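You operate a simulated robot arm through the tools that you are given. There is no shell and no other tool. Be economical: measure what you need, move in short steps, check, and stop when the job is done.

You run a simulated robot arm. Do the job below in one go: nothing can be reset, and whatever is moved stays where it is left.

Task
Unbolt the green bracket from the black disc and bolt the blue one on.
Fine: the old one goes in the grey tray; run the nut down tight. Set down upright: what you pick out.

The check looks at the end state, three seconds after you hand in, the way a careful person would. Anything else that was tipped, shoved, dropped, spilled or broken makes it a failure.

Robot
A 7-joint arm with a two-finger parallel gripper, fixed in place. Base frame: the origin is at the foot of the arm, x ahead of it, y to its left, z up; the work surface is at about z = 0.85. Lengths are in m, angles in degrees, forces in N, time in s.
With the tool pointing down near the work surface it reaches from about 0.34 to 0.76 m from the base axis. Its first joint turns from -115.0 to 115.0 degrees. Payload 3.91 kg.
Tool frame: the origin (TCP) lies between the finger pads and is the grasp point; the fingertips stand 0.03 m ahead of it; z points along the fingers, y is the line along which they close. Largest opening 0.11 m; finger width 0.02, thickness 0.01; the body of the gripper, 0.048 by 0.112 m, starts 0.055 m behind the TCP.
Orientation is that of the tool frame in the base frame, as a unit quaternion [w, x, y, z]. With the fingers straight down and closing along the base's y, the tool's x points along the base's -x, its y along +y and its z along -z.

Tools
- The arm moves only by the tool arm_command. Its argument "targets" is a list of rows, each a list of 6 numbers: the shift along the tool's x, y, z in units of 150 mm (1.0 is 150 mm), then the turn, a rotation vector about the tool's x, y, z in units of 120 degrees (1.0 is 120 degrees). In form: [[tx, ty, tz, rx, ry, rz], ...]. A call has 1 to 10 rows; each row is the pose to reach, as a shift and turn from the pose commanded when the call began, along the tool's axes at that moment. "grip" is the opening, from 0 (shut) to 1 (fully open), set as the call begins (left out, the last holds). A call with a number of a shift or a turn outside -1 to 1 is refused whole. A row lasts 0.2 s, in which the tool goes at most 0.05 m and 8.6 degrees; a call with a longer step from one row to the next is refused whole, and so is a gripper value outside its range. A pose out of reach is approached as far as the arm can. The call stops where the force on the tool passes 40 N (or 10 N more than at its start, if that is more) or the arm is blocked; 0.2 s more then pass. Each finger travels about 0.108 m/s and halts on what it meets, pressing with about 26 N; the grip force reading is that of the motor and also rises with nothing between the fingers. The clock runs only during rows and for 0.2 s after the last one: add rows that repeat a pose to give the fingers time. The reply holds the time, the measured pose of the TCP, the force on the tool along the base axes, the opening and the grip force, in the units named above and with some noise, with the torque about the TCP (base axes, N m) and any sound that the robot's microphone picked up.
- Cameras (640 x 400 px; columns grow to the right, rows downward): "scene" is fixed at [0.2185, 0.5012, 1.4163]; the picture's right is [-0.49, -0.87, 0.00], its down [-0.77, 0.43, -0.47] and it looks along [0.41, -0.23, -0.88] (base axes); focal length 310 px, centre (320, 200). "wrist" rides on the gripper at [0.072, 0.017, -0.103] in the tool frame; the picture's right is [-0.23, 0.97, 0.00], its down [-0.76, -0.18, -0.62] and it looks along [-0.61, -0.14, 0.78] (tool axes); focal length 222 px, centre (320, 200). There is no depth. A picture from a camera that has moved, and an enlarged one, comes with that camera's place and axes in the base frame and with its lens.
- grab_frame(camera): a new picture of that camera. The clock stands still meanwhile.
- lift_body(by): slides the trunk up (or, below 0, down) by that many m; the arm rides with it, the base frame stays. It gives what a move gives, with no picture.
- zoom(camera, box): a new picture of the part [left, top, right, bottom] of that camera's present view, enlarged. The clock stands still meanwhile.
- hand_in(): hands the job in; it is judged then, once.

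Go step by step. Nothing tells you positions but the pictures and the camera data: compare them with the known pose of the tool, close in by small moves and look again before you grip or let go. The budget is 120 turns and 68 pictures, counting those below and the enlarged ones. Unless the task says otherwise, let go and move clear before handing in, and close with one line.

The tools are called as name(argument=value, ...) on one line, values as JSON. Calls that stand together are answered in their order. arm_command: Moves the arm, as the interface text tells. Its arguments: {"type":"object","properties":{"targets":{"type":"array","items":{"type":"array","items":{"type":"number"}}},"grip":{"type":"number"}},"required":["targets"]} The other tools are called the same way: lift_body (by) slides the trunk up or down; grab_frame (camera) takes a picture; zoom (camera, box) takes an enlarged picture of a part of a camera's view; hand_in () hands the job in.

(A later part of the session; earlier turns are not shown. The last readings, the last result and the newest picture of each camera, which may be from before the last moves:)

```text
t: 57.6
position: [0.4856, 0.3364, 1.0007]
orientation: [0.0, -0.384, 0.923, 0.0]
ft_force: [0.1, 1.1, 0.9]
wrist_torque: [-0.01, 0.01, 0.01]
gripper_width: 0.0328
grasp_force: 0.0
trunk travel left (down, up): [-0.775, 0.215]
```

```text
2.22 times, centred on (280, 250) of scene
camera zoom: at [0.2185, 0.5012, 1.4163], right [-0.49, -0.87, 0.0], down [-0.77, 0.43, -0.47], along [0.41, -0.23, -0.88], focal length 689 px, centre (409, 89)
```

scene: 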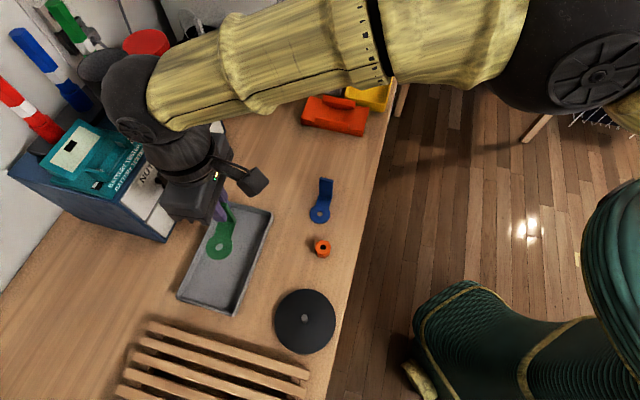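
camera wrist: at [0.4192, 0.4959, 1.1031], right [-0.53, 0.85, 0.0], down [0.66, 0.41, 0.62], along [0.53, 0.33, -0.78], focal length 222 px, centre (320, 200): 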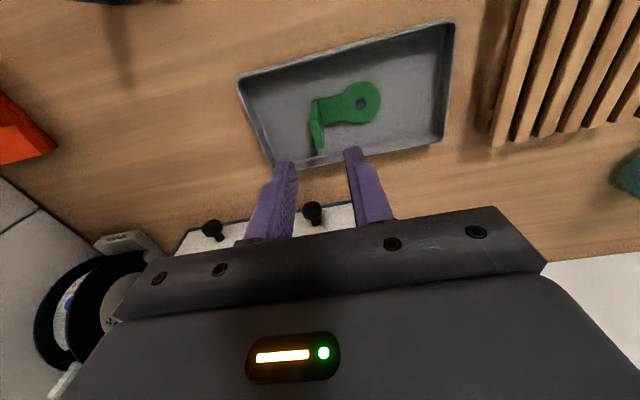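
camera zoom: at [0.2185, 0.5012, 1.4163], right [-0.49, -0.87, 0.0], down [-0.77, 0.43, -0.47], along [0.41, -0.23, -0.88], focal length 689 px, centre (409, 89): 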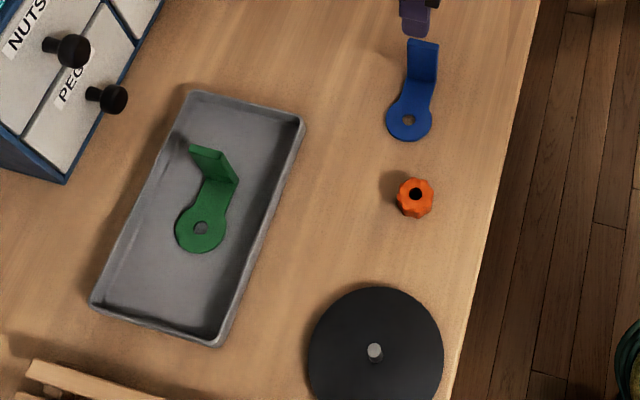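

The blue plate is offset about 4 mm from the tool line. I correct, descend partway and check.

arm_command(targets=[[-0.009, -0.027, 0.1, 0, 0, -0.01], [-0.009, -0.027, 0.3, 0, 0, -0.01], [-0.009, -0.027, 0.42, 0, 0, -0.01], [-0.009, -0.027, 0.42, 0, 0, -0.01]])

zoom(camera="wrist", box=[220, 50, 420, 220])

```text
t: 58.6
position: [0.4885, 0.3352, 0.9376]
orientation: [0.0, -0.392, 0.92, 0.0]
ft_force: [-0.8, 1.0, -0.2]
wrist_torque: [0.01, -0.04, -0.02]
gripper_width: 0.0329
grasp_force: 0.2
trunk travel left (down, up): [-0.775, 0.215]
```

```text
2.35 times, centred on (320, 135) of wrist
camera zoom: at [0.4259, 0.2947, 1.0412], right [-0.55, 0.84, 0.0], down [0.65, 0.43, 0.62], along [0.52, 0.34, -0.78], focal length 523 px, centre (320, 353)
```

zoom: 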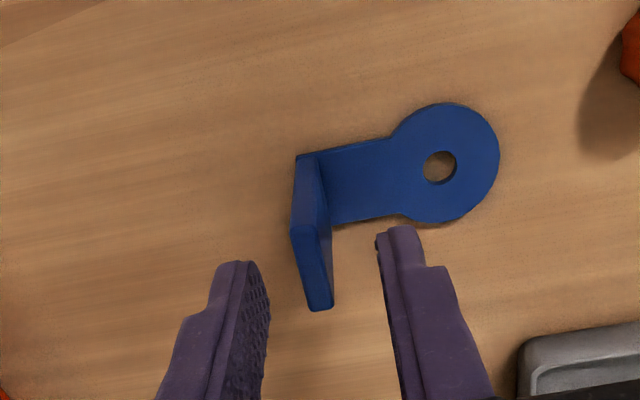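

Aligned, with a last 2 mm correction. I descend and grip.

arm_command(targets=[[0, -0.015, 0.0, 0, 0, 0], [0, -0.015, 0.1, 0, 0, 0], [0, -0.015, 0.205, 0, 0, 0], [0, -0.015, 0.205, 0, 0, 0]])

arm_command(targets=[[0, 0, 0, 0, 0, 0], [0, 0, 0, 0, 0, 0], [0, 0, 0, 0, 0, 0], [0, 0, 0, 0, 0, 0]], grip=0)

zoom(camera="wrist", box=[220, 50, 420, 220])

```text
t: 59.6
position: [0.4904, 0.3343, 0.9057]
orientation: [0.0, -0.393, 0.92, 0.001]
ft_force: [-1.0, -0.6, 0.8]
wrist_torque: [-0.02, 0.0, 0.0]
gripper_width: 0.0331
grasp_force: 0.0
trunk travel left (down, up): [-0.775, 0.215]
```

```text
t: 60.6
position: [0.489, 0.3328, 0.9041]
orientation: [0.001, -0.393, 0.92, 0.0]
ft_force: [-0.2, 0.9, -0.1]
wrist_torque: [-0.03, -0.02, 0.03]
gripper_width: 0.0076
grasp_force: 26.2
trunk travel left (down, up): [-0.775, 0.215]
```

```text
2.35 times, centred on (320, 135) of wrist
camera zoom: at [0.428, 0.2931, 1.0093], right [-0.55, 0.84, 0.0], down [0.66, 0.43, 0.62], along [0.52, 0.34, -0.78], focal length 523 px, centre (320, 353)
```

zoom: 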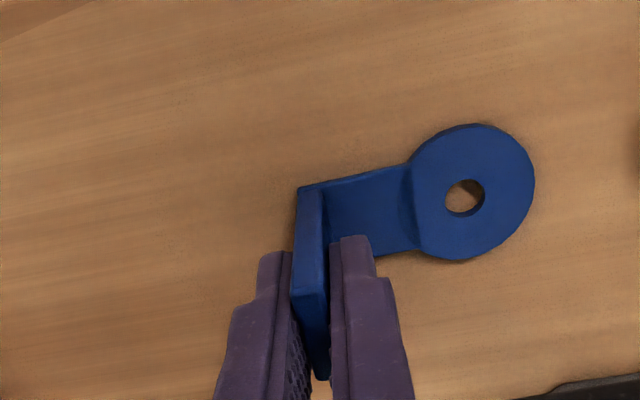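

The grip geometry matches the green bracket's. I lift and carry the blue bracket toward the stud while turning it to the old bracket's direction.

arm_command(targets=[[0, 0, -0.1, 0, 0, 0], [0, 0, -0.35, 0, 0, 0], [0, 0, -0.62, 0, 0, 0], [-0.013, 0.15, -0.62, 0, 0, -0.07], [-0.026, 0.3, -0.62, 0, 0, -0.14], [-0.04, 0.45, -0.62, 0, 0, -0.21], [-0.053, 0.6, -0.62, 0, 0, -0.28], [-0.066, 0.75, -0.62, 0, 0, -0.35], [-0.08, 0.9, -0.62, 0, 0, -0.42], [-0.088, 0.99, -0.62, 0, 0, -0.49]])

```text
t: 62.8
position: [0.3931, 0.4465, 0.9994]
orientation: [0.0, 0.794, -0.608, 0.001]
ft_force: [0.8, 0.6, -0.6]
wrist_torque: [-0.01, -0.03, 0.02]
gripper_width: 0.0073
grasp_force: 26.3
trunk travel left (down, up): [-0.775, 0.215]
```

arm_command(targets=[[-0.15, 0.075, 0, 0, 0, -0.065], [-0.3, 0.15, 0, 0, 0, -0.13], [-0.45, 0.225, 0, 0, 0, -0.195], [-0.599, 0.3, 0, 0, 0, -0.257], [-0.599, 0.3, 0, 0, 0, -0.257], [-0.599, 0.3, 0, 0, 0, -0.257]])

zoom(camera="wrist", box=[220, 50, 420, 220])

zoom(camera="scene", box=[240, 240, 368, 340])

```text
t: 64.2
position: [0.3267, 0.5225, 1.0006]
orientation: [-0.001, 0.927, -0.375, 0.0]
ft_force: [0.2, 0.2, -0.5]
wrist_torque: [0.02, -0.01, 0.01]
gripper_width: 0.0077
grasp_force: 25.4
trunk travel left (down, up): [-0.775, 0.215]
```

```text
2.35 times, centred on (320, 135) of wrist
camera zoom: at [0.3664, 0.4596, 1.1036], right [-0.84, -0.54, 0.0], down [-0.42, 0.66, 0.62], along [-0.34, 0.52, -0.78], focal length 523 px, centre (320, 353)
```

zoom: 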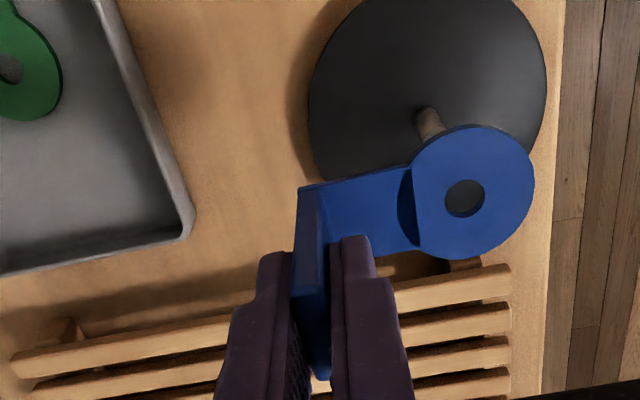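

```text
4.00 times, centred on (304, 290) of scene
camera zoom: at [0.2185, 0.5012, 1.4163], right [-0.49, -0.87, 0.0], down [-0.77, 0.43, -0.47], along [0.41, -0.23, -0.88], focal length 1240 px, centre (384, -160)
```

zoom: 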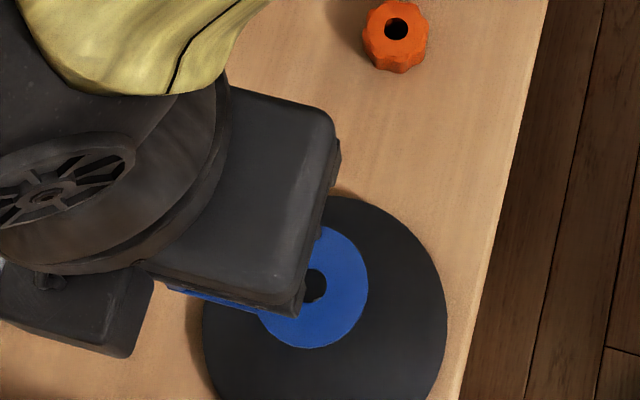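

The blue hole lies where the green one did. I lower to just above the stud and check through the hole.

arm_command(targets=[[0, 0.004, 0.15, 0, 0, 0], [0, 0.004, 0.28, 0, 0, 0], [0, 0.004, 0.28, 0, 0, 0], [0, 0.004, 0.28, 0, 0, 0]])

zoom(camera="wrist", box=[340, 90, 420, 150])

zoom(camera="scene", box=[280, 290, 340, 330])

```text
t: 65.2
position: [0.3255, 0.5211, 0.9588]
orientation: [0.0, 0.927, -0.375, 0.0]
ft_force: [0.0, -0.3, -1.3]
wrist_torque: [-0.01, 0.02, 0.0]
gripper_width: 0.0077
grasp_force: 25.7
trunk travel left (down, up): [-0.775, 0.215]
```

```text
6.67 times, centred on (380, 120) of wrist
camera zoom: at [0.3665, 0.4585, 1.0617], right [-0.84, -0.54, 0.0], down [-0.42, 0.66, 0.62], along [-0.34, 0.52, -0.78], focal length 1481 px, centre (-80, 733)
```

zoom: 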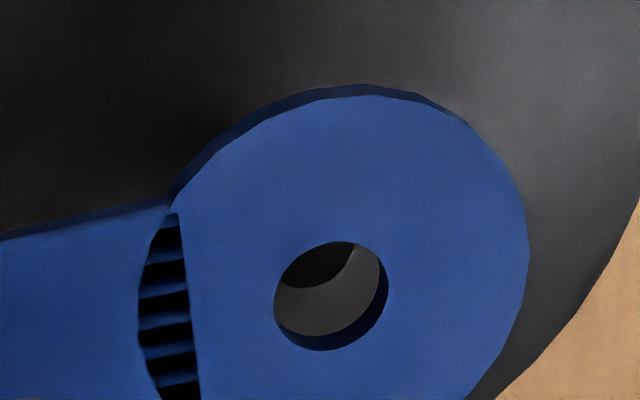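

```text
10.00 times, centred on (310, 310) of scene
camera zoom: at [0.2185, 0.5012, 1.4163], right [-0.49, -0.87, 0.0], down [-0.77, 0.43, -0.47], along [0.41, -0.23, -0.88], focal length 3099 px, centre (420, -900)
```

zoom: 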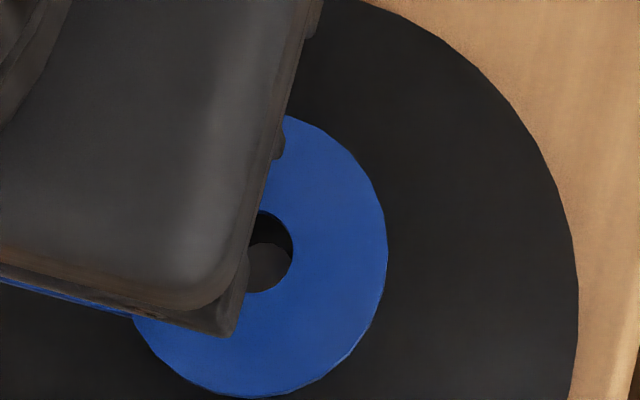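

The stud shows inside the hole within about a millimetre. I apply a small correction and lower over it.

arm_command(targets=[[-0.002, 0.005, 0.05, 0, 0, 0], [-0.002, 0.005, 0.1, 0, 0, 0], [-0.002, 0.005, 0.15, 0, 0, 0], [-0.002, 0.005, 0.2, 0, 0, 0], [-0.002, 0.005, 0.24, 0, 0, 0], [-0.002, 0.005, 0.24, 0, 0, 0]])

zoom(camera="wrist", box=[260, 50, 420, 220])

```text
t: 66.6
position: [0.3256, 0.5198, 0.9222]
orientation: [0.0, 0.927, -0.375, 0.0]
ft_force: [0.3, -0.3, -1.5]
wrist_torque: [0.01, -0.02, 0.02]
gripper_width: 0.0075
grasp_force: 26.1
trunk travel left (down, up): [-0.775, 0.215]
```

```text
2.35 times, centred on (340, 135) of wrist
camera zoom: at [0.3656, 0.4577, 1.0252], right [-0.84, -0.54, 0.0], down [-0.42, 0.66, 0.62], along [-0.34, 0.52, -0.78], focal length 523 px, centre (273, 353)
```

zoom: 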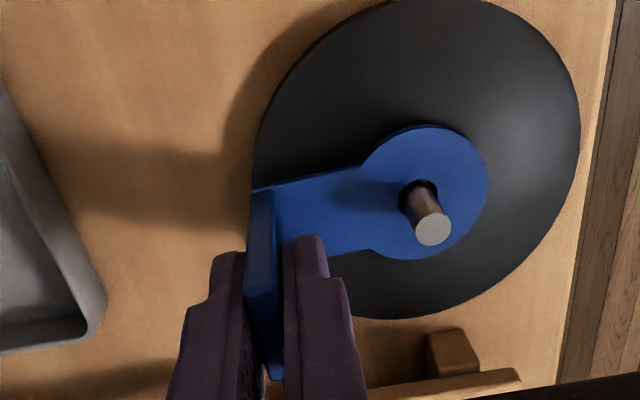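

The stud is through the hole with no force. I lower the last millimetres to contact.

arm_command(targets=[[0, 0, 0.015, 0, 0, 0], [0, 0, 0.03, 0, 0, 0], [0, 0, 0.03, 0, 0, 0]])

arm_command(targets=[[0, 0, 0.008, 0, 0, 0], [0, 0, 0.008, 0, 0, 0]])

```text
t: 67.4
position: [0.3258, 0.5201, 0.9174]
orientation: [0.0, 0.927, -0.375, 0.0]
ft_force: [0.6, -0.3, -0.1]
wrist_torque: [0.03, -0.03, 0.01]
gripper_width: 0.0074
grasp_force: 26.2
trunk travel left (down, up): [-0.775, 0.215]
```

```text
t: 68.0
position: [0.3254, 0.5195, 0.9159]
orientation: [0.0, 0.927, -0.375, 0.0]
ft_force: [0.1, -0.3, 1.2]
wrist_torque: [-0.08, 0.04, -0.01]
gripper_width: 0.0076
grasp_force: 25.9
trunk travel left (down, up): [-0.775, 0.215]
```

arm_command(targets=[[0, 0, 0.006, 0, 0, 0], [0, 0, 0.006, 0, 0, 0]])

arm_command(targets=[[0, 0, 0, 0, 0, 0], [0, 0, 0, 0, 0, 0], [0, 0, -0.1, 0, 0, 0], [0, 0, -0.3, 0, 0, 0], [0, 0, -0.6, 0, 0, 0], [0, 0, -0.6, 0, 0, 0]], grip=0.22)

zoom(camera="wrist", box=[260, 50, 420, 220])

```text
t: 68.6
position: [0.3262, 0.5208, 0.9165]
orientation: [-0.001, 0.927, -0.375, 0.0]
ft_force: [0.0, 0.0, 7.5]
wrist_torque: [-0.19, 0.03, 0.03]
gripper_width: 0.0073
grasp_force: 25.9
trunk travel left (down, up): [-0.775, 0.215]
```

```text
t: 70.0
position: [0.3241, 0.5207, 1.0047]
orientation: [0.0, 0.927, -0.376, 0.0]
ft_force: [-0.2, 0.1, 0.1]
wrist_torque: [-0.01, 0.04, -0.03]
gripper_width: 0.0242
grasp_force: 0.0
trunk travel left (down, up): [-0.775, 0.215]
```

```text
2.35 times, centred on (340, 135) of wrist
camera zoom: at [0.3645, 0.4583, 1.1074], right [-0.84, -0.54, 0.0], down [-0.42, 0.66, 0.62], along [-0.34, 0.52, -0.78], focal length 523 px, centre (273, 353)
```

zoom: 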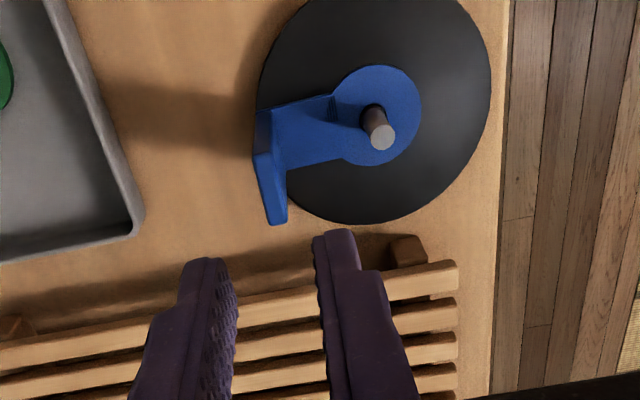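

The blue bracket sits on the stud. Now I go back over the nut.

arm_command(targets=[[0.22, 0.07, 0, 0, 0, -0.02], [0.44, 0.14, 0, 0, 0, -0.04], [0.66, 0.22, 0, 0, 0, -0.06], [0.861, 0.287, 0, 0, 0, -0.07], [0.861, 0.287, 0.25, 0, 0, -0.07], [0.861, 0.287, 0.4, 0, 0, -0.07], [0.861, 0.287, 0.4, 0, 0, -0.07]], grip=0.42)

zoom(camera="wrist", box=[240, 60, 400, 220])

```text
t: 71.6
position: [0.3866, 0.3977, 0.9438]
orientation: [0.0, 0.952, -0.306, 0.0]
ft_force: [0.8, 0.1, -0.8]
wrist_torque: [-0.02, 0.03, 0.01]
gripper_width: 0.0462
grasp_force: 0.1
trunk travel left (down, up): [-0.775, 0.215]
```

```text
2.50 times, centred on (320, 140) of wrist
camera zoom: at [0.4359, 0.3421, 1.0474], right [-0.75, -0.66, 0.0], down [-0.51, 0.59, 0.62], along [-0.41, 0.47, -0.78], focal length 555 px, centre (320, 350)
```

zoom: 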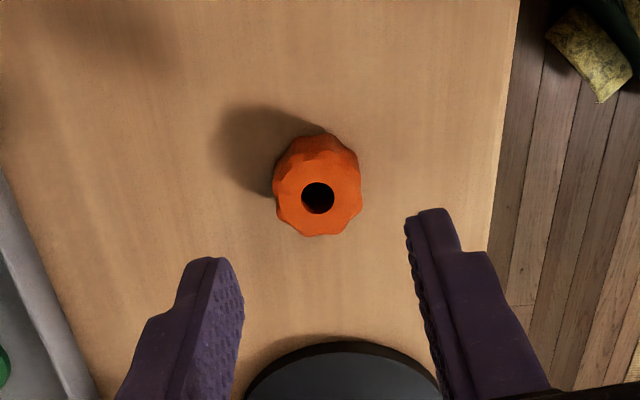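

The nut is centred between the fingers. I descend and grip it.

arm_command(targets=[[-0.008, -0.004, 0.2, 0, 0, 0], [-0.008, -0.004, 0.385, 0, 0, 0], [-0.008, -0.004, 0.385, 0, 0, 0]])

zoom(camera="wrist", box=[240, 60, 400, 220])

arm_command(targets=[[0, 0, 0, 0, 0, 0], [0, 0, 0, 0, 0, 0], [0, 0, 0, 0, 0, 0]], grip=0.1)

zoom(camera="wrist", box=[240, 60, 400, 220])

```text
t: 72.4
position: [0.3871, 0.4013, 0.8849]
orientation: [0.0, 0.952, -0.307, 0.001]
ft_force: [0.4, -0.2, 0.5]
wrist_torque: [0.02, -0.02, -0.02]
gripper_width: 0.0461
grasp_force: 0.0
trunk travel left (down, up): [-0.775, 0.215]
```

```text
2.50 times, centred on (320, 140) of wrist
camera zoom: at [0.4358, 0.3447, 0.989], right [-0.75, -0.66, 0.0], down [-0.51, 0.59, 0.62], along [-0.41, 0.47, -0.78], focal length 555 px, centre (320, 350)
```

zoom: 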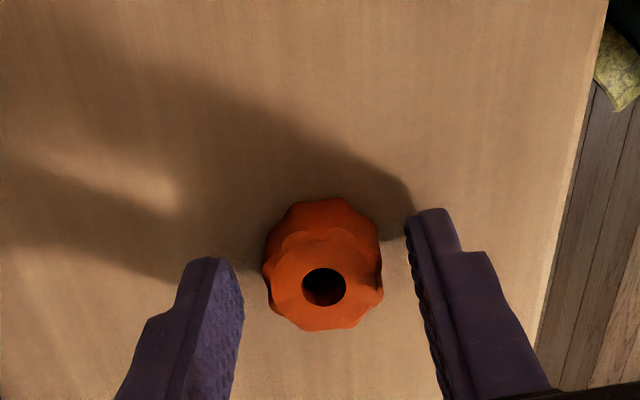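

```text
t: 73.2
position: [0.3872, 0.4009, 0.8848]
orientation: [0.001, 0.952, -0.306, 0.0]
ft_force: [0.6, 0.3, 0.1]
wrist_torque: [0.02, -0.02, -0.01]
gripper_width: 0.0299
grasp_force: 25.7
trunk travel left (down, up): [-0.775, 0.215]
```

```text
2.50 times, centred on (320, 140) of wrist
camera zoom: at [0.4358, 0.3448, 0.9892], right [-0.75, -0.66, 0.0], down [-0.51, 0.59, 0.62], along [-0.41, 0.47, -0.78], focal length 555 px, centre (320, 350)
```

zoom: 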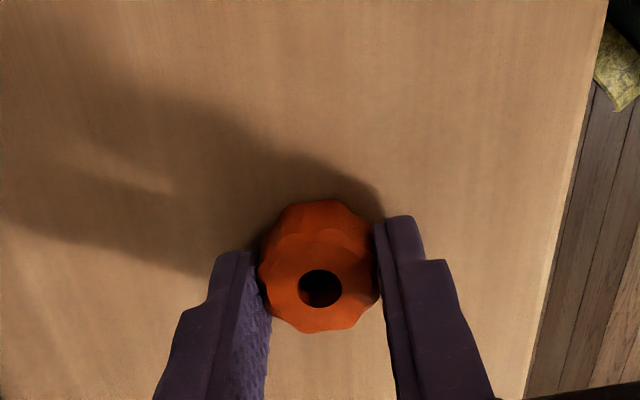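

Gripped. I lift it, carry it over the stud, and turn back counter-clockwise a little for more tightening stroke.

arm_command(targets=[[0, 0, -0.2, 0, 0, 0], [0, 0, -0.45, 0, 0, 0], [0, 0, -0.6, 0, 0, 0], [-0.2, -0.027, -0.6, 0, 0, -0.05], [-0.42, -0.054, -0.6, 0, 0, -0.1], [-0.63, -0.08, -0.6, 0, 0, -0.16], [-0.844, -0.109, -0.6, 0, 0, -0.22], [-0.844, -0.109, -0.6, 0, 0, -0.22], [-0.844, -0.109, -0.5, 0, 0, -0.22], [-0.844, -0.109, -0.5, 0, 0, -0.22]])

grab_frame(camera="wrist")

zoom(camera="scene", box=[260, 270, 356, 330])

```text
t: 75.4
position: [0.2943, 0.4876, 0.9634]
orientation: [0.0, 0.997, -0.081, 0.0]
ft_force: [0.6, -0.1, -0.5]
wrist_torque: [-0.03, -0.01, 0.0]
gripper_width: 0.0295
grasp_force: 26.3
trunk travel left (down, up): [-0.775, 0.215]
```

```text
24 pictures are left
camera wrist: at [0.3625, 0.4606, 1.0657], right [-0.38, -0.92, 0.0], down [-0.72, 0.3, 0.62], along [-0.58, 0.24, -0.78], focal length 222 px, centre (320, 200)
```

wrist: 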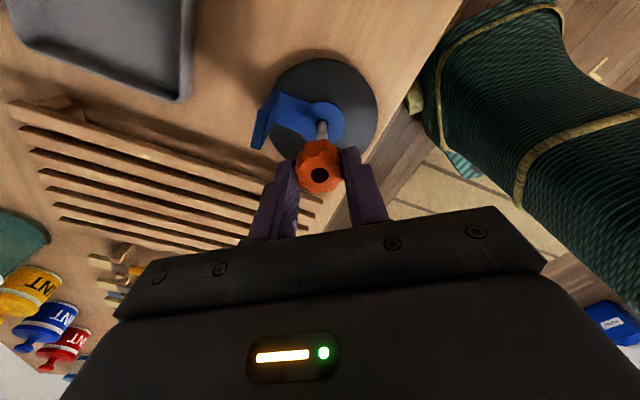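

```text
6.67 times, centred on (308, 300) of scene
camera zoom: at [0.2185, 0.5012, 1.4163], right [-0.49, -0.87, 0.0], down [-0.77, 0.43, -0.47], along [0.41, -0.23, -0.88], focal length 2066 px, centre (400, -467)
```

zoom: 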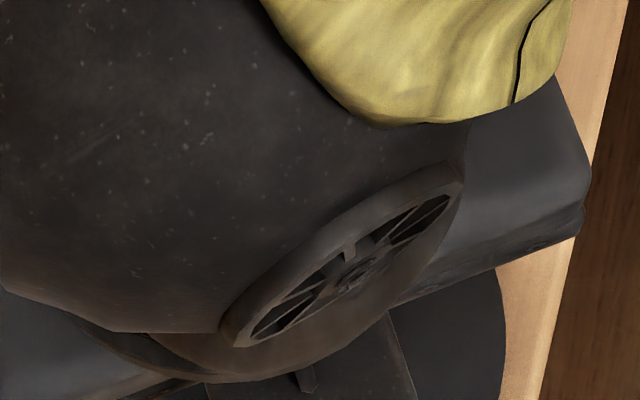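

arm_command(targets=[[0, 0, 0.1, 0, 0, 0], [0, 0, 0.21, 0, 0, 0], [0, 0, 0.21, 0, 0, 0]])

zoom(camera="wrist", box=[240, 80, 400, 200])

```text
t: 76.2
position: [0.2933, 0.4886, 0.9301]
orientation: [0.0, 0.997, -0.081, 0.0]
ft_force: [0.2, 0.1, -0.4]
wrist_torque: [0.01, 0.0, -0.01]
gripper_width: 0.0292
grasp_force: 25.4
trunk travel left (down, up): [-0.775, 0.215]
```

```text
3.33 times, centred on (320, 140) of wrist
camera zoom: at [0.3613, 0.4601, 1.0342], right [-0.38, -0.92, 0.0], down [-0.72, 0.3, 0.62], along [-0.58, 0.24, -0.78], focal length 740 px, centre (320, 400)
```

zoom: 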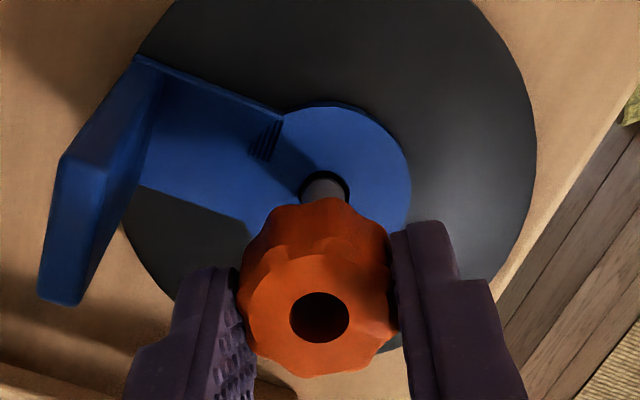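

zoom(camera="wrist", box=[296, 100, 344, 190])

```text
4.44 times, centred on (320, 145) of wrist
camera zoom: at [0.3613, 0.4601, 1.0342], right [-0.38, -0.92, 0.0], down [-0.72, 0.3, 0.62], along [-0.58, 0.24, -0.78], focal length 987 px, centre (320, 444)
```

zoom: 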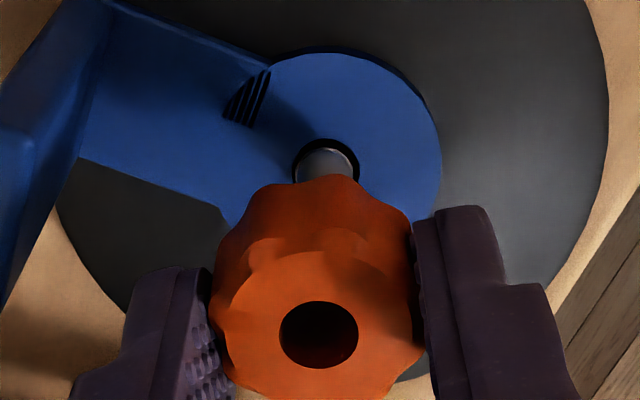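

Comparing with the positions logged at removal, I need about 1 mm of correction. I apply it and descend slowly, watching force.

arm_command(targets=[[0.0035, 0.008, 0, 0, 0, 0], [0.0035, 0.008, 0.02, 0, 0, 0], [0.0035, 0.008, 0.04, 0, 0, 0], [0.0035, 0.008, 0.055, 0, 0, 0], [0.0035, 0.008, 0.065, 0, 0, 0]])

arm_command(targets=[[0, 0, 0.007, 0, 0, 0], [0, 0, 0.014, 0, 0, 0]])

```text
t: 77.4
position: [0.2954, 0.4876, 0.9195]
orientation: [0.0, 0.997, -0.081, 0.0]
ft_force: [0.1, 0.0, 0.4]
wrist_torque: [-0.03, 0.01, -0.01]
gripper_width: 0.0289
grasp_force: 25.7
trunk travel left (down, up): [-0.775, 0.215]
```

```text
t: 78.0
position: [0.2932, 0.487, 0.9172]
orientation: [0.0, 0.997, -0.081, 0.0]
ft_force: [0.3, -0.2, -0.3]
wrist_torque: [0.03, -0.02, 0.01]
gripper_width: 0.0289
grasp_force: 26.9
trunk travel left (down, up): [-0.775, 0.215]
```

No resistance with the nut bottom below the stud top; verifying.

zoom(camera="wrist", box=[272, 100, 368, 190])

```text
4.44 times, centred on (320, 145) of wrist
camera zoom: at [0.3624, 0.4586, 1.0217], right [-0.38, -0.92, 0.0], down [-0.72, 0.3, 0.62], along [-0.58, 0.24, -0.78], focal length 987 px, centre (320, 444)
```

zoom: 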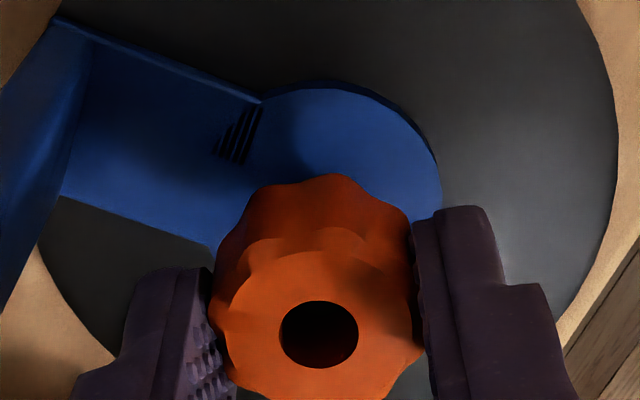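

arm_command(targets=[[0, 0, 0.01, 0, 0, 0], [0, 0, 0.02, 0, 0, 0], [0, 0, 0.03, 0, 0, 0], [0, 0, 0.04, 0, 0, 0], [0, 0, 0.05, 0, 0, 0], [0, 0, 0.05, 0, 0, 0]])

zoom(camera="wrist", box=[272, 100, 368, 190])

```text
t: 79.4
position: [0.2929, 0.4875, 0.9108]
orientation: [0.0, 0.997, -0.081, 0.0]
ft_force: [0.2, 0.0, 0.1]
wrist_torque: [0.01, 0.01, 0.02]
gripper_width: 0.0288
grasp_force: 25.9
trunk travel left (down, up): [-0.775, 0.215]
```

```text
4.44 times, centred on (320, 145) of wrist
camera zoom: at [0.3626, 0.4587, 1.0148], right [-0.38, -0.92, 0.0], down [-0.72, 0.3, 0.62], along [-0.58, 0.24, -0.78], focal length 987 px, centre (320, 444)
```

zoom: 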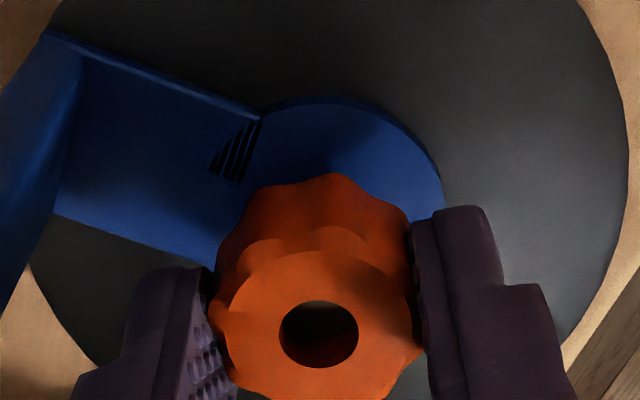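

The stud is inside the bore. I keep lowering until the thread or ring is felt.

arm_command(targets=[[0, 0, 0.008, 0, 0, 0], [0, 0, 0.016, 0, 0, 0], [0, 0, 0.02, 0, 0, 0], [0, 0, 0.02, 0, 0, 0]])

arm_command(targets=[[0, 0, 0.007, 0, 0, 0], [0, 0, 0.014, 0, 0, 0], [0, 0, 0.014, 0, 0, 0]])

```text
t: 80.4
position: [0.2929, 0.4854, 0.9065]
orientation: [0.0, 0.997, -0.081, 0.0]
ft_force: [0.1, -0.3, 0.8]
wrist_torque: [0.0, 0.0, 0.0]
gripper_width: 0.0287
grasp_force: 25.7
trunk travel left (down, up): [-0.775, 0.215]
```

```text
t: 81.2
position: [0.2927, 0.487, 0.9062]
orientation: [0.0, 0.997, -0.081, 0.0]
ft_force: [0.8, 0.2, -1.0]
wrist_torque: [0.0, 0.02, 0.03]
gripper_width: 0.0283
grasp_force: 26.3
trunk travel left (down, up): [-0.775, 0.215]
```

arm_command(targets=[[0, 0, 0.007, 0, 0, 0], [0, 0, 0.014, 0, 0, 0], [0, 0, 0.014, 0, 0, 0]])

zoom(camera="wrist", box=[272, 100, 368, 190])

```text
t: 82.0
position: [0.2923, 0.4872, 0.9034]
orientation: [0.0, 0.997, -0.081, 0.001]
ft_force: [-3.0, 3.8, 1.0]
wrist_torque: [0.12, 0.17, -0.02]
gripper_width: 0.028
grasp_force: 26.1
trunk travel left (down, up): [-0.775, 0.215]
```

```text
4.44 times, centred on (320, 145) of wrist
camera zoom: at [0.3615, 0.4591, 1.0077], right [-0.38, -0.92, 0.0], down [-0.72, 0.3, 0.62], along [-0.58, 0.24, -0.78], focal length 987 px, centre (320, 444)
```

zoom: 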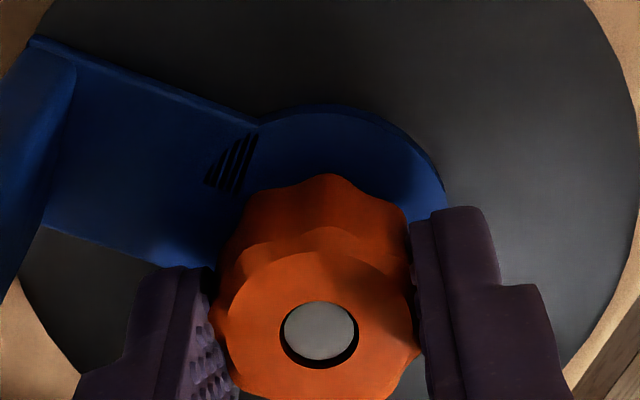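

The stud is now nearly flush with the nut top, as it was at removal. I start turning clockwise with a gentle feed.

arm_command(targets=[[0, 0, 0.001, 0, 0, 0.07], [0, 0, 0.001, 0, 0, 0.14], [0, 0, 0.002, 0, 0, 0.21], [0, 0, 0.002, 0, 0, 0.28], [0, 0, 0.003, 0, 0, 0.35], [0, 0, 0.003, 0, 0, 0.42], [0, 0, 0.004, 0, 0, 0.49], [0, 0, 0.004, 0, 0, 0.56], [0, 0, 0.004, 0, 0, 0.63], [0, 0, 0.004, 0, 0, 0.7]])

zoom(camera="wrist", box=[272, 100, 368, 190])

```text
t: 84.2
position: [0.2929, 0.4867, 0.903]
orientation: [0.0, -0.684, 0.729, 0.0]
ft_force: [1.3, 6.2, 4.1]
wrist_torque: [0.2, 0.01, 0.04]
gripper_width: 0.0276
grasp_force: 26.5
trunk travel left (down, up): [-0.775, 0.215]
```

```text
4.44 times, centred on (320, 145) of wrist
camera zoom: at [0.2719, 0.416, 1.0066], right [-0.96, 0.29, 0.0], down [0.22, 0.75, 0.62], along [0.18, 0.6, -0.78], focal length 987 px, centre (320, 444)
```

zoom: 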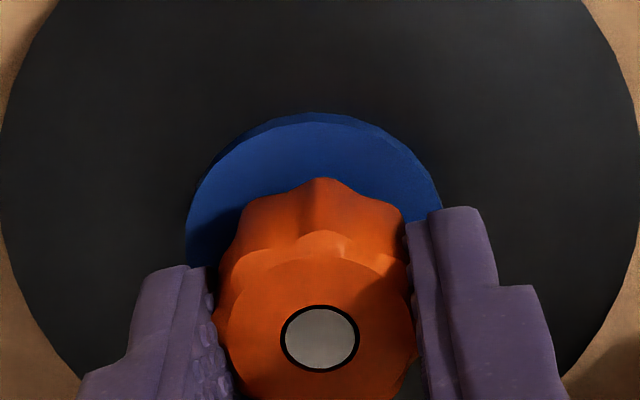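

arm_command(targets=[[-0.003, 0, 0.001, 0, 0, 0.07], [-0.003, 0, 0.001, 0, 0, 0.14], [-0.003, 0, 0.002, 0, 0, 0.21], [-0.003, 0, 0.002, 0, 0, 0.28], [-0.003, 0, 0.003, 0, 0, 0.35], [-0.003, 0, 0.003, 0, 0, 0.42], [-0.003, 0, 0.004, 0, 0, 0.49], [-0.003, 0, 0.004, 0, 0, 0.56], [-0.003, 0, 0.004, 0, 0, 0.63], [-0.003, 0, 0.004, 0, 0, 0.7]])

arm_command(targets=[[0, 0, 0.001, 0, 0, 0.07], [0, 0, 0.001, 0, 0, 0.14], [0, 0, 0.002, 0, 0, 0.21], [0, 0, 0.002, 0, 0, 0.28], [0, 0, 0.003, 0, 0, 0.35], [0, 0, 0.003, 0, 0, 0.42], [0, 0, 0.004, 0, 0, 0.49], [0, 0, 0.004, 0, 0, 0.56], [0, 0, 0.004, 0, 0, 0.63], [0, 0, 0.004, 0, 0, 0.7]])

arm_command(targets=[[0, 0, 0.001, 0, 0, 0.07], [0, 0, 0.001, 0, 0, 0.14], [0, 0, 0.002, 0, 0, 0.21], [0, 0, 0.002, 0, 0, 0.28], [0, 0, 0.003, 0, 0, 0.35], [0, 0, 0.003, 0, 0, 0.42], [0, 0, 0.004, 0, 0, 0.49], [0, 0, 0.004, 0, 0, 0.56]])

zoom(camera="wrist", box=[272, 100, 368, 190])

```text
t: 86.4
position: [0.2933, 0.4876, 0.9024]
orientation: [-0.001, -0.022, 1.0, -0.001]
ft_force: [-1.1, 1.8, 0.9]
wrist_torque: [0.12, 0.09, -0.03]
gripper_width: 0.0272
grasp_force: 26.1
trunk travel left (down, up): [-0.775, 0.215]
```

```text
t: 88.6
position: [0.2928, 0.4874, 0.9021]
orientation: [0.001, 0.653, 0.757, 0.0]
ft_force: [-3.9, -1.9, 0.1]
wrist_torque: [-0.03, 0.12, 0.02]
gripper_width: 0.0273
grasp_force: 26.5
trunk travel left (down, up): [-0.775, 0.215]
```

```text
t: 90.4
position: [0.2932, 0.4878, 0.9018]
orientation: [0.0, 0.963, 0.27, 0.001]
ft_force: [-4.5, 1.7, 1.0]
wrist_torque: [0.05, 0.15, -0.04]
gripper_width: 0.0276
grasp_force: 26.1
trunk travel left (down, up): [-0.775, 0.215]
```

```text
4.44 times, centred on (320, 145) of wrist
camera zoom: at [0.3639, 0.5106, 1.0051], right [0.31, -0.95, 0.0], down [-0.74, -0.24, 0.62], along [-0.59, -0.19, -0.78], focal length 987 px, centre (320, 444)
```

zoom: 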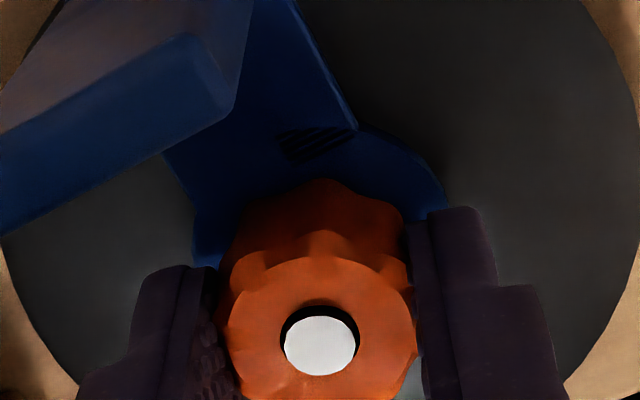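

The nut is threading down (the stud starts to protrude). I release, wind back counter-clockwise and rise 2 mm for the next turn.

arm_command(targets=[[0, 0, 0, 0, 0, 0], [0, 0, -0.013, 0, 0, -0.07], [0, 0, -0.013, 0, 0, -0.14], [0, 0, -0.013, 0, 0, -0.21], [0, 0, -0.013, 0, 0, -0.28], [0, 0, -0.013, 0, 0, -0.35], [0, 0, -0.013, 0, 0, -0.42], [0, 0, -0.013, 0, 0, -0.49], [0, 0, -0.013, 0, 0, -0.56], [0, 0, -0.013, 0, 0, -0.63]], grip=0.35)

arm_command(targets=[[0, 0, 0, 0, 0, -0.07], [0, 0, 0, 0, 0, -0.14], [0, 0, 0, 0, 0, -0.21], [0, 0, 0, 0, 0, -0.28], [0, 0, 0, 0, 0, -0.35], [0, 0, 0, 0, 0, -0.42], [0, 0, 0, 0, 0, -0.49], [0, 0, 0, 0, 0, -0.56], [0, 0, 0, 0, 0, -0.63], [0, 0, 0, 0, 0, -0.7]])

arm_command(targets=[[0, 0, 0, 0, 0, -0.07], [0, 0, 0, 0, 0, -0.14], [0, 0, 0, 0, 0, -0.21], [0, 0, 0, 0, 0, -0.28], [0, 0, 0, 0, 0, -0.35], [0, 0, 0, 0, 0, -0.42], [0, 0, 0, 0, 0, -0.49], [0, 0, 0, 0, 0, -0.56], [0, 0, 0, 0, 0, -0.63], [0, 0, 0, 0, 0, -0.7]])

arm_command(targets=[[0, 0, 0, 0, 0, -0.07], [0, 0, 0, 0, 0, -0.14], [0, 0, 0, 0, 0, -0.21], [0, 0, 0, 0, 0, -0.28], [0, 0, 0, 0, 0, -0.35], [0, 0, 0, 0, 0, -0.42], [0, 0, 0, 0, 0, -0.49], [0, 0, 0, 0, 0, -0.56], [0, 0, 0, 0, 0, -0.63]])

zoom(camera="wrist", box=[272, 100, 368, 190])

```text
t: 92.6
position: [0.2935, 0.4863, 0.904]
orientation: [0.001, 0.593, 0.805, 0.0]
ft_force: [-0.2, -0.1, 0.3]
wrist_torque: [-0.01, -0.04, -0.01]
gripper_width: 0.0383
grasp_force: 0.2
trunk travel left (down, up): [-0.775, 0.215]
```

```text
t: 94.8
position: [0.2957, 0.4875, 0.9033]
orientation: [0.0, -0.098, 0.995, 0.0]
ft_force: [0.3, -0.5, -0.5]
wrist_torque: [0.0, 0.07, 0.03]
gripper_width: 0.0386
grasp_force: 0.1
trunk travel left (down, up): [-0.775, 0.215]
```

```text
t: 97.0
position: [0.2941, 0.4877, 0.9034]
orientation: [0.0, 0.738, -0.674, 0.0]
ft_force: [-0.1, 0.0, 0.5]
wrist_torque: [0.0, -0.01, 0.05]
gripper_width: 0.0384
grasp_force: 0.1
trunk travel left (down, up): [-0.775, 0.215]
```

```text
t: 99.0
position: [0.2955, 0.4872, 0.9033]
orientation: [0.0, 0.997, -0.08, 0.0]
ft_force: [0.3, -0.3, 0.2]
wrist_torque: [0.01, -0.01, 0.02]
gripper_width: 0.0386
grasp_force: 0.0
trunk travel left (down, up): [-0.775, 0.215]
```

```text
4.44 times, centred on (320, 145) of wrist
camera zoom: at [0.363, 0.4588, 1.0067], right [-0.38, -0.93, 0.0], down [-0.72, 0.3, 0.62], along [-0.58, 0.24, -0.78], focal length 987 px, centre (320, 444)
```

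zoom: 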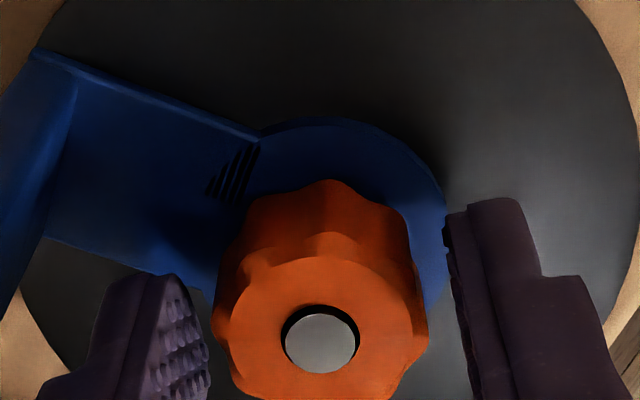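

Regrip and continue clockwise, with a small feed down.

arm_command(targets=[[0, 0, 0, 0, 0, 0], [0, 0, 0, 0, 0, 0], [0, 0, 0.001, 0, 0, 0.07], [0, 0, 0.001, 0, 0, 0.14], [0, 0, 0.002, 0, 0, 0.21], [0, 0, 0.002, 0, 0, 0.28], [0, 0, 0.003, 0, 0, 0.35], [0, 0, 0.003, 0, 0, 0.42], [0, 0, 0.003, 0, 0, 0.49], [0, 0, 0.003, 0, 0, 0.56]], grip=0.1)

arm_command(targets=[[0, 0, 0.001, 0, 0, 0.07], [0, 0, 0.001, 0, 0, 0.14], [0, 0, 0.002, 0, 0, 0.21], [0, 0, 0.002, 0, 0, 0.28], [0, 0, 0.003, 0, 0, 0.35], [0, 0, 0.003, 0, 0, 0.42], [0, 0, 0.004, 0, 0, 0.49], [0, 0, 0.004, 0, 0, 0.56], [0, 0, 0.004, 0, 0, 0.63], [0, 0, 0.004, 0, 0, 0.7]])

```text
t: 101.2
position: [0.2936, 0.4875, 0.9047]
orientation: [0.001, 0.784, -0.62, 0.0]
ft_force: [-3.4, -10.7, -1.1]
wrist_torque: [-0.31, 0.14, 0.03]
gripper_width: 0.0304
grasp_force: 25.9
trunk travel left (down, up): [-0.775, 0.215]
```

```text
t: 103.4
position: [0.2922, 0.4873, 0.9035]
orientation: [0.0, -0.167, 0.986, 0.0]
ft_force: [-9.3, -6.9, -2.1]
wrist_torque: [-0.23, 0.22, -0.02]
gripper_width: 0.0302
grasp_force: 25.9
trunk travel left (down, up): [-0.775, 0.215]
```

arm_command(targets=[[0.006, -0.002, 0.001, 0, 0, 0.07], [0.006, -0.002, 0.001, 0, 0, 0.14], [0.006, -0.002, 0.002, 0, 0, 0.21], [0.006, -0.002, 0.002, 0, 0, 0.28], [0.006, -0.002, 0.003, 0, 0, 0.35], [0.006, -0.002, 0.003, 0, 0, 0.42], [0.006, -0.002, 0.004, 0, 0, 0.49], [0.006, -0.002, 0.004, 0, 0, 0.56], [0.006, -0.002, 0.004, 0, 0, 0.63], [0.006, -0.002, 0.004, 0, 0, 0.7]])

arm_command(targets=[[0, 0, 0.001, 0, 0, 0.07], [0, 0, 0.001, 0, 0, 0.14], [0, 0, 0.002, 0, 0, 0.21], [0, 0, 0.002, 0, 0, 0.28], [0, 0, 0.003, 0, 0, 0.35], [0, 0, 0.003, 0, 0, 0.42], [0, 0, 0.003, 0, 0, 0.49], [0, 0, 0.003, 0, 0, 0.56], [0, 0, 0.003, 0, 0, 0.63], [0, 0, 0.004, 0, 0, 0.7]])

zoom(camera="wrist", box=[272, 100, 368, 190])

```text
t: 105.6
position: [0.2946, 0.4871, 0.9013]
orientation: [0.001, 0.535, 0.845, -0.001]
ft_force: [-4.8, 0.1, 0.2]
wrist_torque: [-0.02, 0.17, 0.13]
gripper_width: 0.0297
grasp_force: 25.3
trunk travel left (down, up): [-0.775, 0.215]
```

```text
t: 107.8
position: [0.2926, 0.4864, 0.9017]
orientation: [0.0, 0.963, 0.27, 0.0]
ft_force: [-2.1, 0.7, -0.1]
wrist_torque: [0.07, 0.07, 0.72]
gripper_width: 0.0292
grasp_force: 26.2
trunk travel left (down, up): [-0.775, 0.215]
```

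```text
4.44 times, centred on (320, 145) of wrist
camera zoom: at [0.363, 0.5101, 1.0048], right [0.31, -0.95, 0.0], down [-0.74, -0.24, 0.62], along [-0.59, -0.19, -0.78], focal length 987 px, centre (320, 444)
```

zoom: 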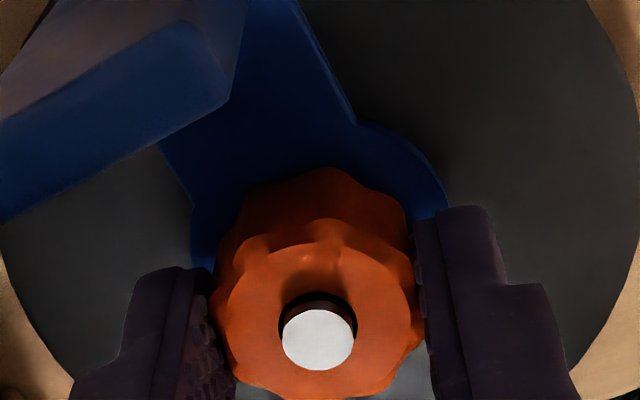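

Resisting torque has risen to 0.72 N·m, so the nut is seating, and the stud protrudes as it did originally. I push the remaining few degrees.

arm_command(targets=[[0, 0, 0, 0, 0, 0.04], [0, 0, 0, 0, 0, 0.08], [0, 0, 0, 0, 0, 0.08]])

```text
t: 108.6
position: [0.2925, 0.4874, 0.9017]
orientation: [0.0, 0.982, 0.189, 0.0]
ft_force: [-1.5, -1.0, 0.6]
wrist_torque: [0.07, 0.1, 0.5]
gripper_width: 0.0307
grasp_force: 26.2
trunk travel left (down, up): [-0.775, 0.215]
```

The fingers started slipping over the lobes. I wind back about 84° and regrip in the valleys for a final tightening.

arm_command(targets=[[0, 0, 0, 0, 0, 0], [0, 0, 0, 0, 0, -0.07], [0, 0, 0, 0, 0, -0.14], [0, 0, 0, 0, 0, -0.21], [0, 0, 0, 0, 0, -0.28], [0, 0, 0, 0, 0, -0.35], [0, 0, 0, 0, 0, -0.42], [0, 0, 0, 0, 0, -0.49], [0, 0, 0, 0, 0, -0.56], [0, 0, 0, 0, 0, -0.56]], grip=0.35)

zoom(camera="wrist", box=[272, 100, 368, 190])

arm_command(targets=[[0, 0, 0, 0, 0, 0], [0, 0, 0, 0, 0, 0], [0, 0, 0, 0, 0, 0]], grip=0.1)

```text
t: 110.8
position: [0.293, 0.4867, 0.9011]
orientation: [0.0, 0.712, 0.702, -0.001]
ft_force: [0.0, 0.7, -0.8]
wrist_torque: [0.0, -0.01, -0.01]
gripper_width: 0.0385
grasp_force: 0.0
trunk travel left (down, up): [-0.775, 0.215]
```

```text
4.44 times, centred on (320, 145) of wrist
camera zoom: at [0.3105, 0.5593, 1.0041], right [0.97, -0.24, 0.0], down [-0.19, -0.76, 0.62], along [-0.15, -0.6, -0.78], focal length 987 px, centre (320, 444)
```

zoom: 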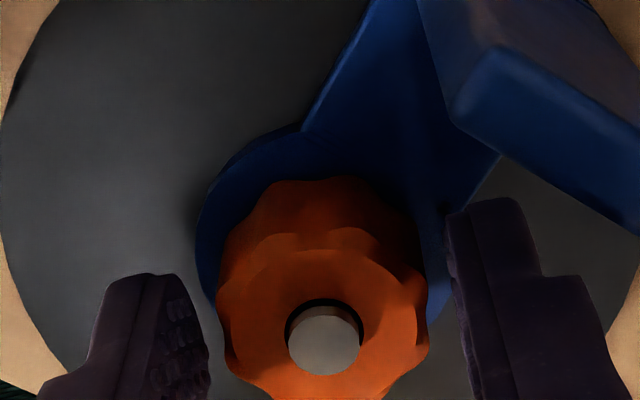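

```text
t: 111.6
position: [0.294, 0.4871, 0.901]
orientation: [0.0, 0.713, 0.702, 0.0]
ft_force: [3.4, 0.7, 0.6]
wrist_torque: [0.0, -0.15, 0.12]
gripper_width: 0.0299
grasp_force: 25.4
trunk travel left (down, up): [-0.775, 0.215]
```

arm_command(targets=[[0, 0, 0, 0, 0, 0.05], [0, 0, 0, 0, 0, 0.1], [0, 0, 0, 0, 0, 0.15], [0, 0, 0, 0, 0, 0.15]])

arm_command(targets=[[0, 0, 0, 0, 0, 0.05], [0, 0, 0, 0, 0, 0.1], [0, 0, 0, 0, 0, 0.15], [0, 0, 0, 0, 0, 0.15]])

arm_command(targets=[[0, 0, 0, 0, 0, 0.05], [0, 0, 0, 0, 0, 0.1], [0, 0, 0, 0, 0, 0.15], [0, 0, 0, 0, 0, 0.15]])

zoom(camera="wrist", box=[272, 100, 368, 190])

```text
t: 112.6
position: [0.2939, 0.4858, 0.9008]
orientation: [0.0, 0.815, 0.58, 0.001]
ft_force: [-1.3, 1.2, 1.4]
wrist_torque: [0.01, 0.07, 0.35]
gripper_width: 0.0313
grasp_force: 25.9
trunk travel left (down, up): [-0.775, 0.215]
```

```text
t: 113.6
position: [0.2935, 0.4876, 0.901]
orientation: [0.0, 0.894, 0.447, 0.0]
ft_force: [-0.2, -1.0, -0.3]
wrist_torque: [-0.02, -0.01, 0.03]
gripper_width: 0.029
grasp_force: 26.1
trunk travel left (down, up): [-0.775, 0.215]
```

```text
t: 114.6
position: [0.2938, 0.4869, 0.9013]
orientation: [0.0, 0.954, 0.301, 0.001]
ft_force: [-1.0, 1.4, -0.2]
wrist_torque: [0.14, 0.13, 0.65]
gripper_width: 0.0285
grasp_force: 26.1
trunk travel left (down, up): [-0.775, 0.215]
```

```text
4.44 times, centred on (320, 145) of wrist
camera zoom: at [0.362, 0.5149, 1.0046], right [0.37, -0.93, 0.0], down [-0.73, -0.29, 0.62], along [-0.58, -0.23, -0.78], focal length 987 px, centre (320, 444)
```

zoom: 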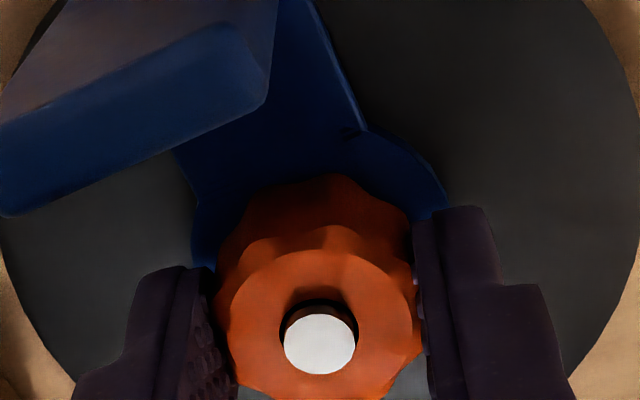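

Torque again reaches 0.65 N·m with the nut stationary. One last nudge, then release and rise.

arm_command(targets=[[0, 0, 0, 0, 0, 0.03], [0, 0, 0, 0, 0, 0.06], [0, 0, 0, 0, 0, 0.06]])

arm_command(targets=[[0, 0, 0, 0, 0, 0], [0, 0, 0, 0, 0, 0], [0, 0, 0, 0, 0, 0], [0, 0, -0.1, 0, 0, 0], [0, 0, -0.35, 0, 0, 0], [0, 0, -0.65, 0, 0, 0], [0, 0, -0.95, 0, 0, 0]], grip=0.37)

zoom(camera="wrist", box=[260, 40, 400, 160])

```text
t: 115.4
position: [0.2929, 0.4865, 0.9014]
orientation: [0.0, 0.971, 0.241, 0.0]
ft_force: [-3.9, 0.3, -0.1]
wrist_torque: [0.06, 0.28, 0.64]
gripper_width: 0.03
grasp_force: 25.5
trunk travel left (down, up): [-0.775, 0.215]
```

```text
t: 117.0
position: [0.2917, 0.486, 1.0451]
orientation: [0.001, 0.971, 0.241, 0.0]
ft_force: [0.4, -0.4, -0.3]
wrist_torque: [0.03, -0.04, 0.01]
gripper_width: 0.0407
grasp_force: 0.0
trunk travel left (down, up): [-0.775, 0.215]
```

```text
3.33 times, centred on (330, 100) of wrist
camera zoom: at [0.3647, 0.5051, 1.1484], right [0.25, -0.97, 0.0], down [-0.76, -0.2, 0.62], along [-0.6, -0.16, -0.78], focal length 740 px, centre (287, 533)
```

zoom: 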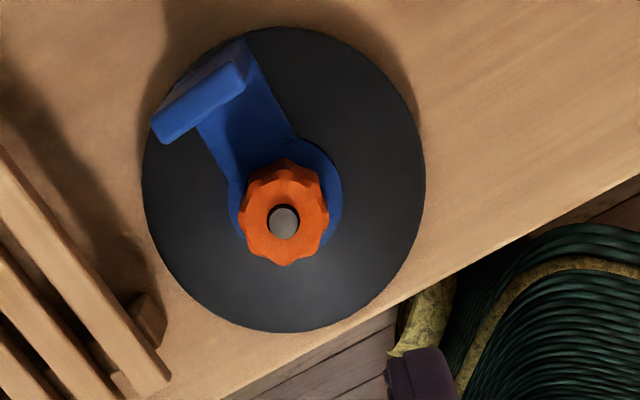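

The nut is seated with the stud standing proud. I move clear and verify from the scene camera.

arm_command(targets=[[0.04, 0.2, -0.1, 0, 0, 0], [0.08, 0.4, -0.2, 0, 0, 0], [0.12, 0.6, -0.3, 0, 0, 0], [0.16, 0.8, -0.4, 0, 0, 0], [0.185, 0.99, -0.5, 0, 0, 0], [0.185, 0.99, -0.5, 0, 0, 0]])

grab_frame(camera="scene")

zoom(camera="scene", box=[240, 260, 368, 340])

```text
t: 118.4
position: [0.3854, 0.3685, 1.1194]
orientation: [0.0, 0.971, 0.241, 0.0]
ft_force: [0.8, -0.3, -0.3]
wrist_torque: [0.0, 0.02, 0.01]
gripper_width: 0.0408
grasp_force: 0.1
trunk travel left (down, up): [-0.775, 0.215]
```

```text
10 pictures are left
```

scene: 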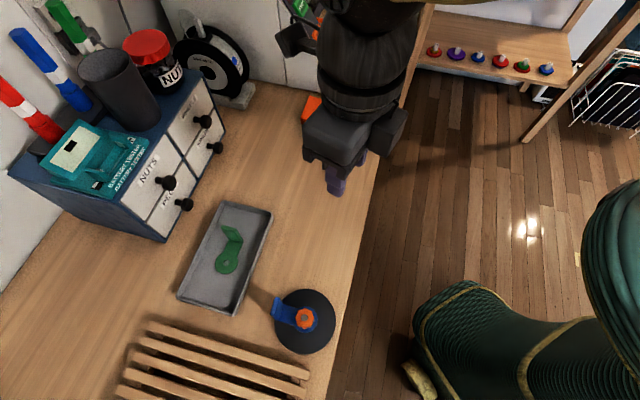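

```text
5.00 times, centred on (304, 300) of scene
camera zoom: at [0.2185, 0.5012, 1.4163], right [-0.49, -0.87, 0.0], down [-0.77, 0.43, -0.47], along [0.41, -0.23, -0.88], focal length 1550 px, centre (400, -300)
```

zoom: 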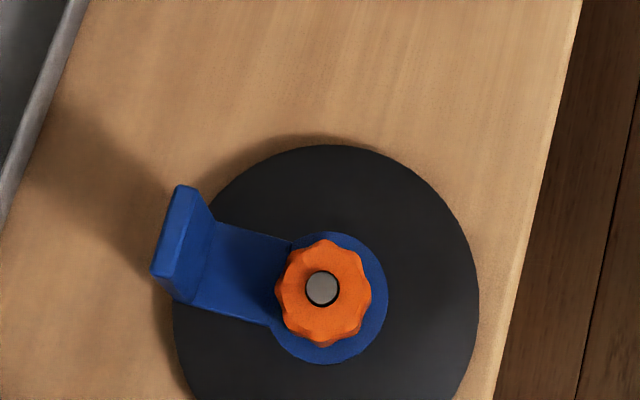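

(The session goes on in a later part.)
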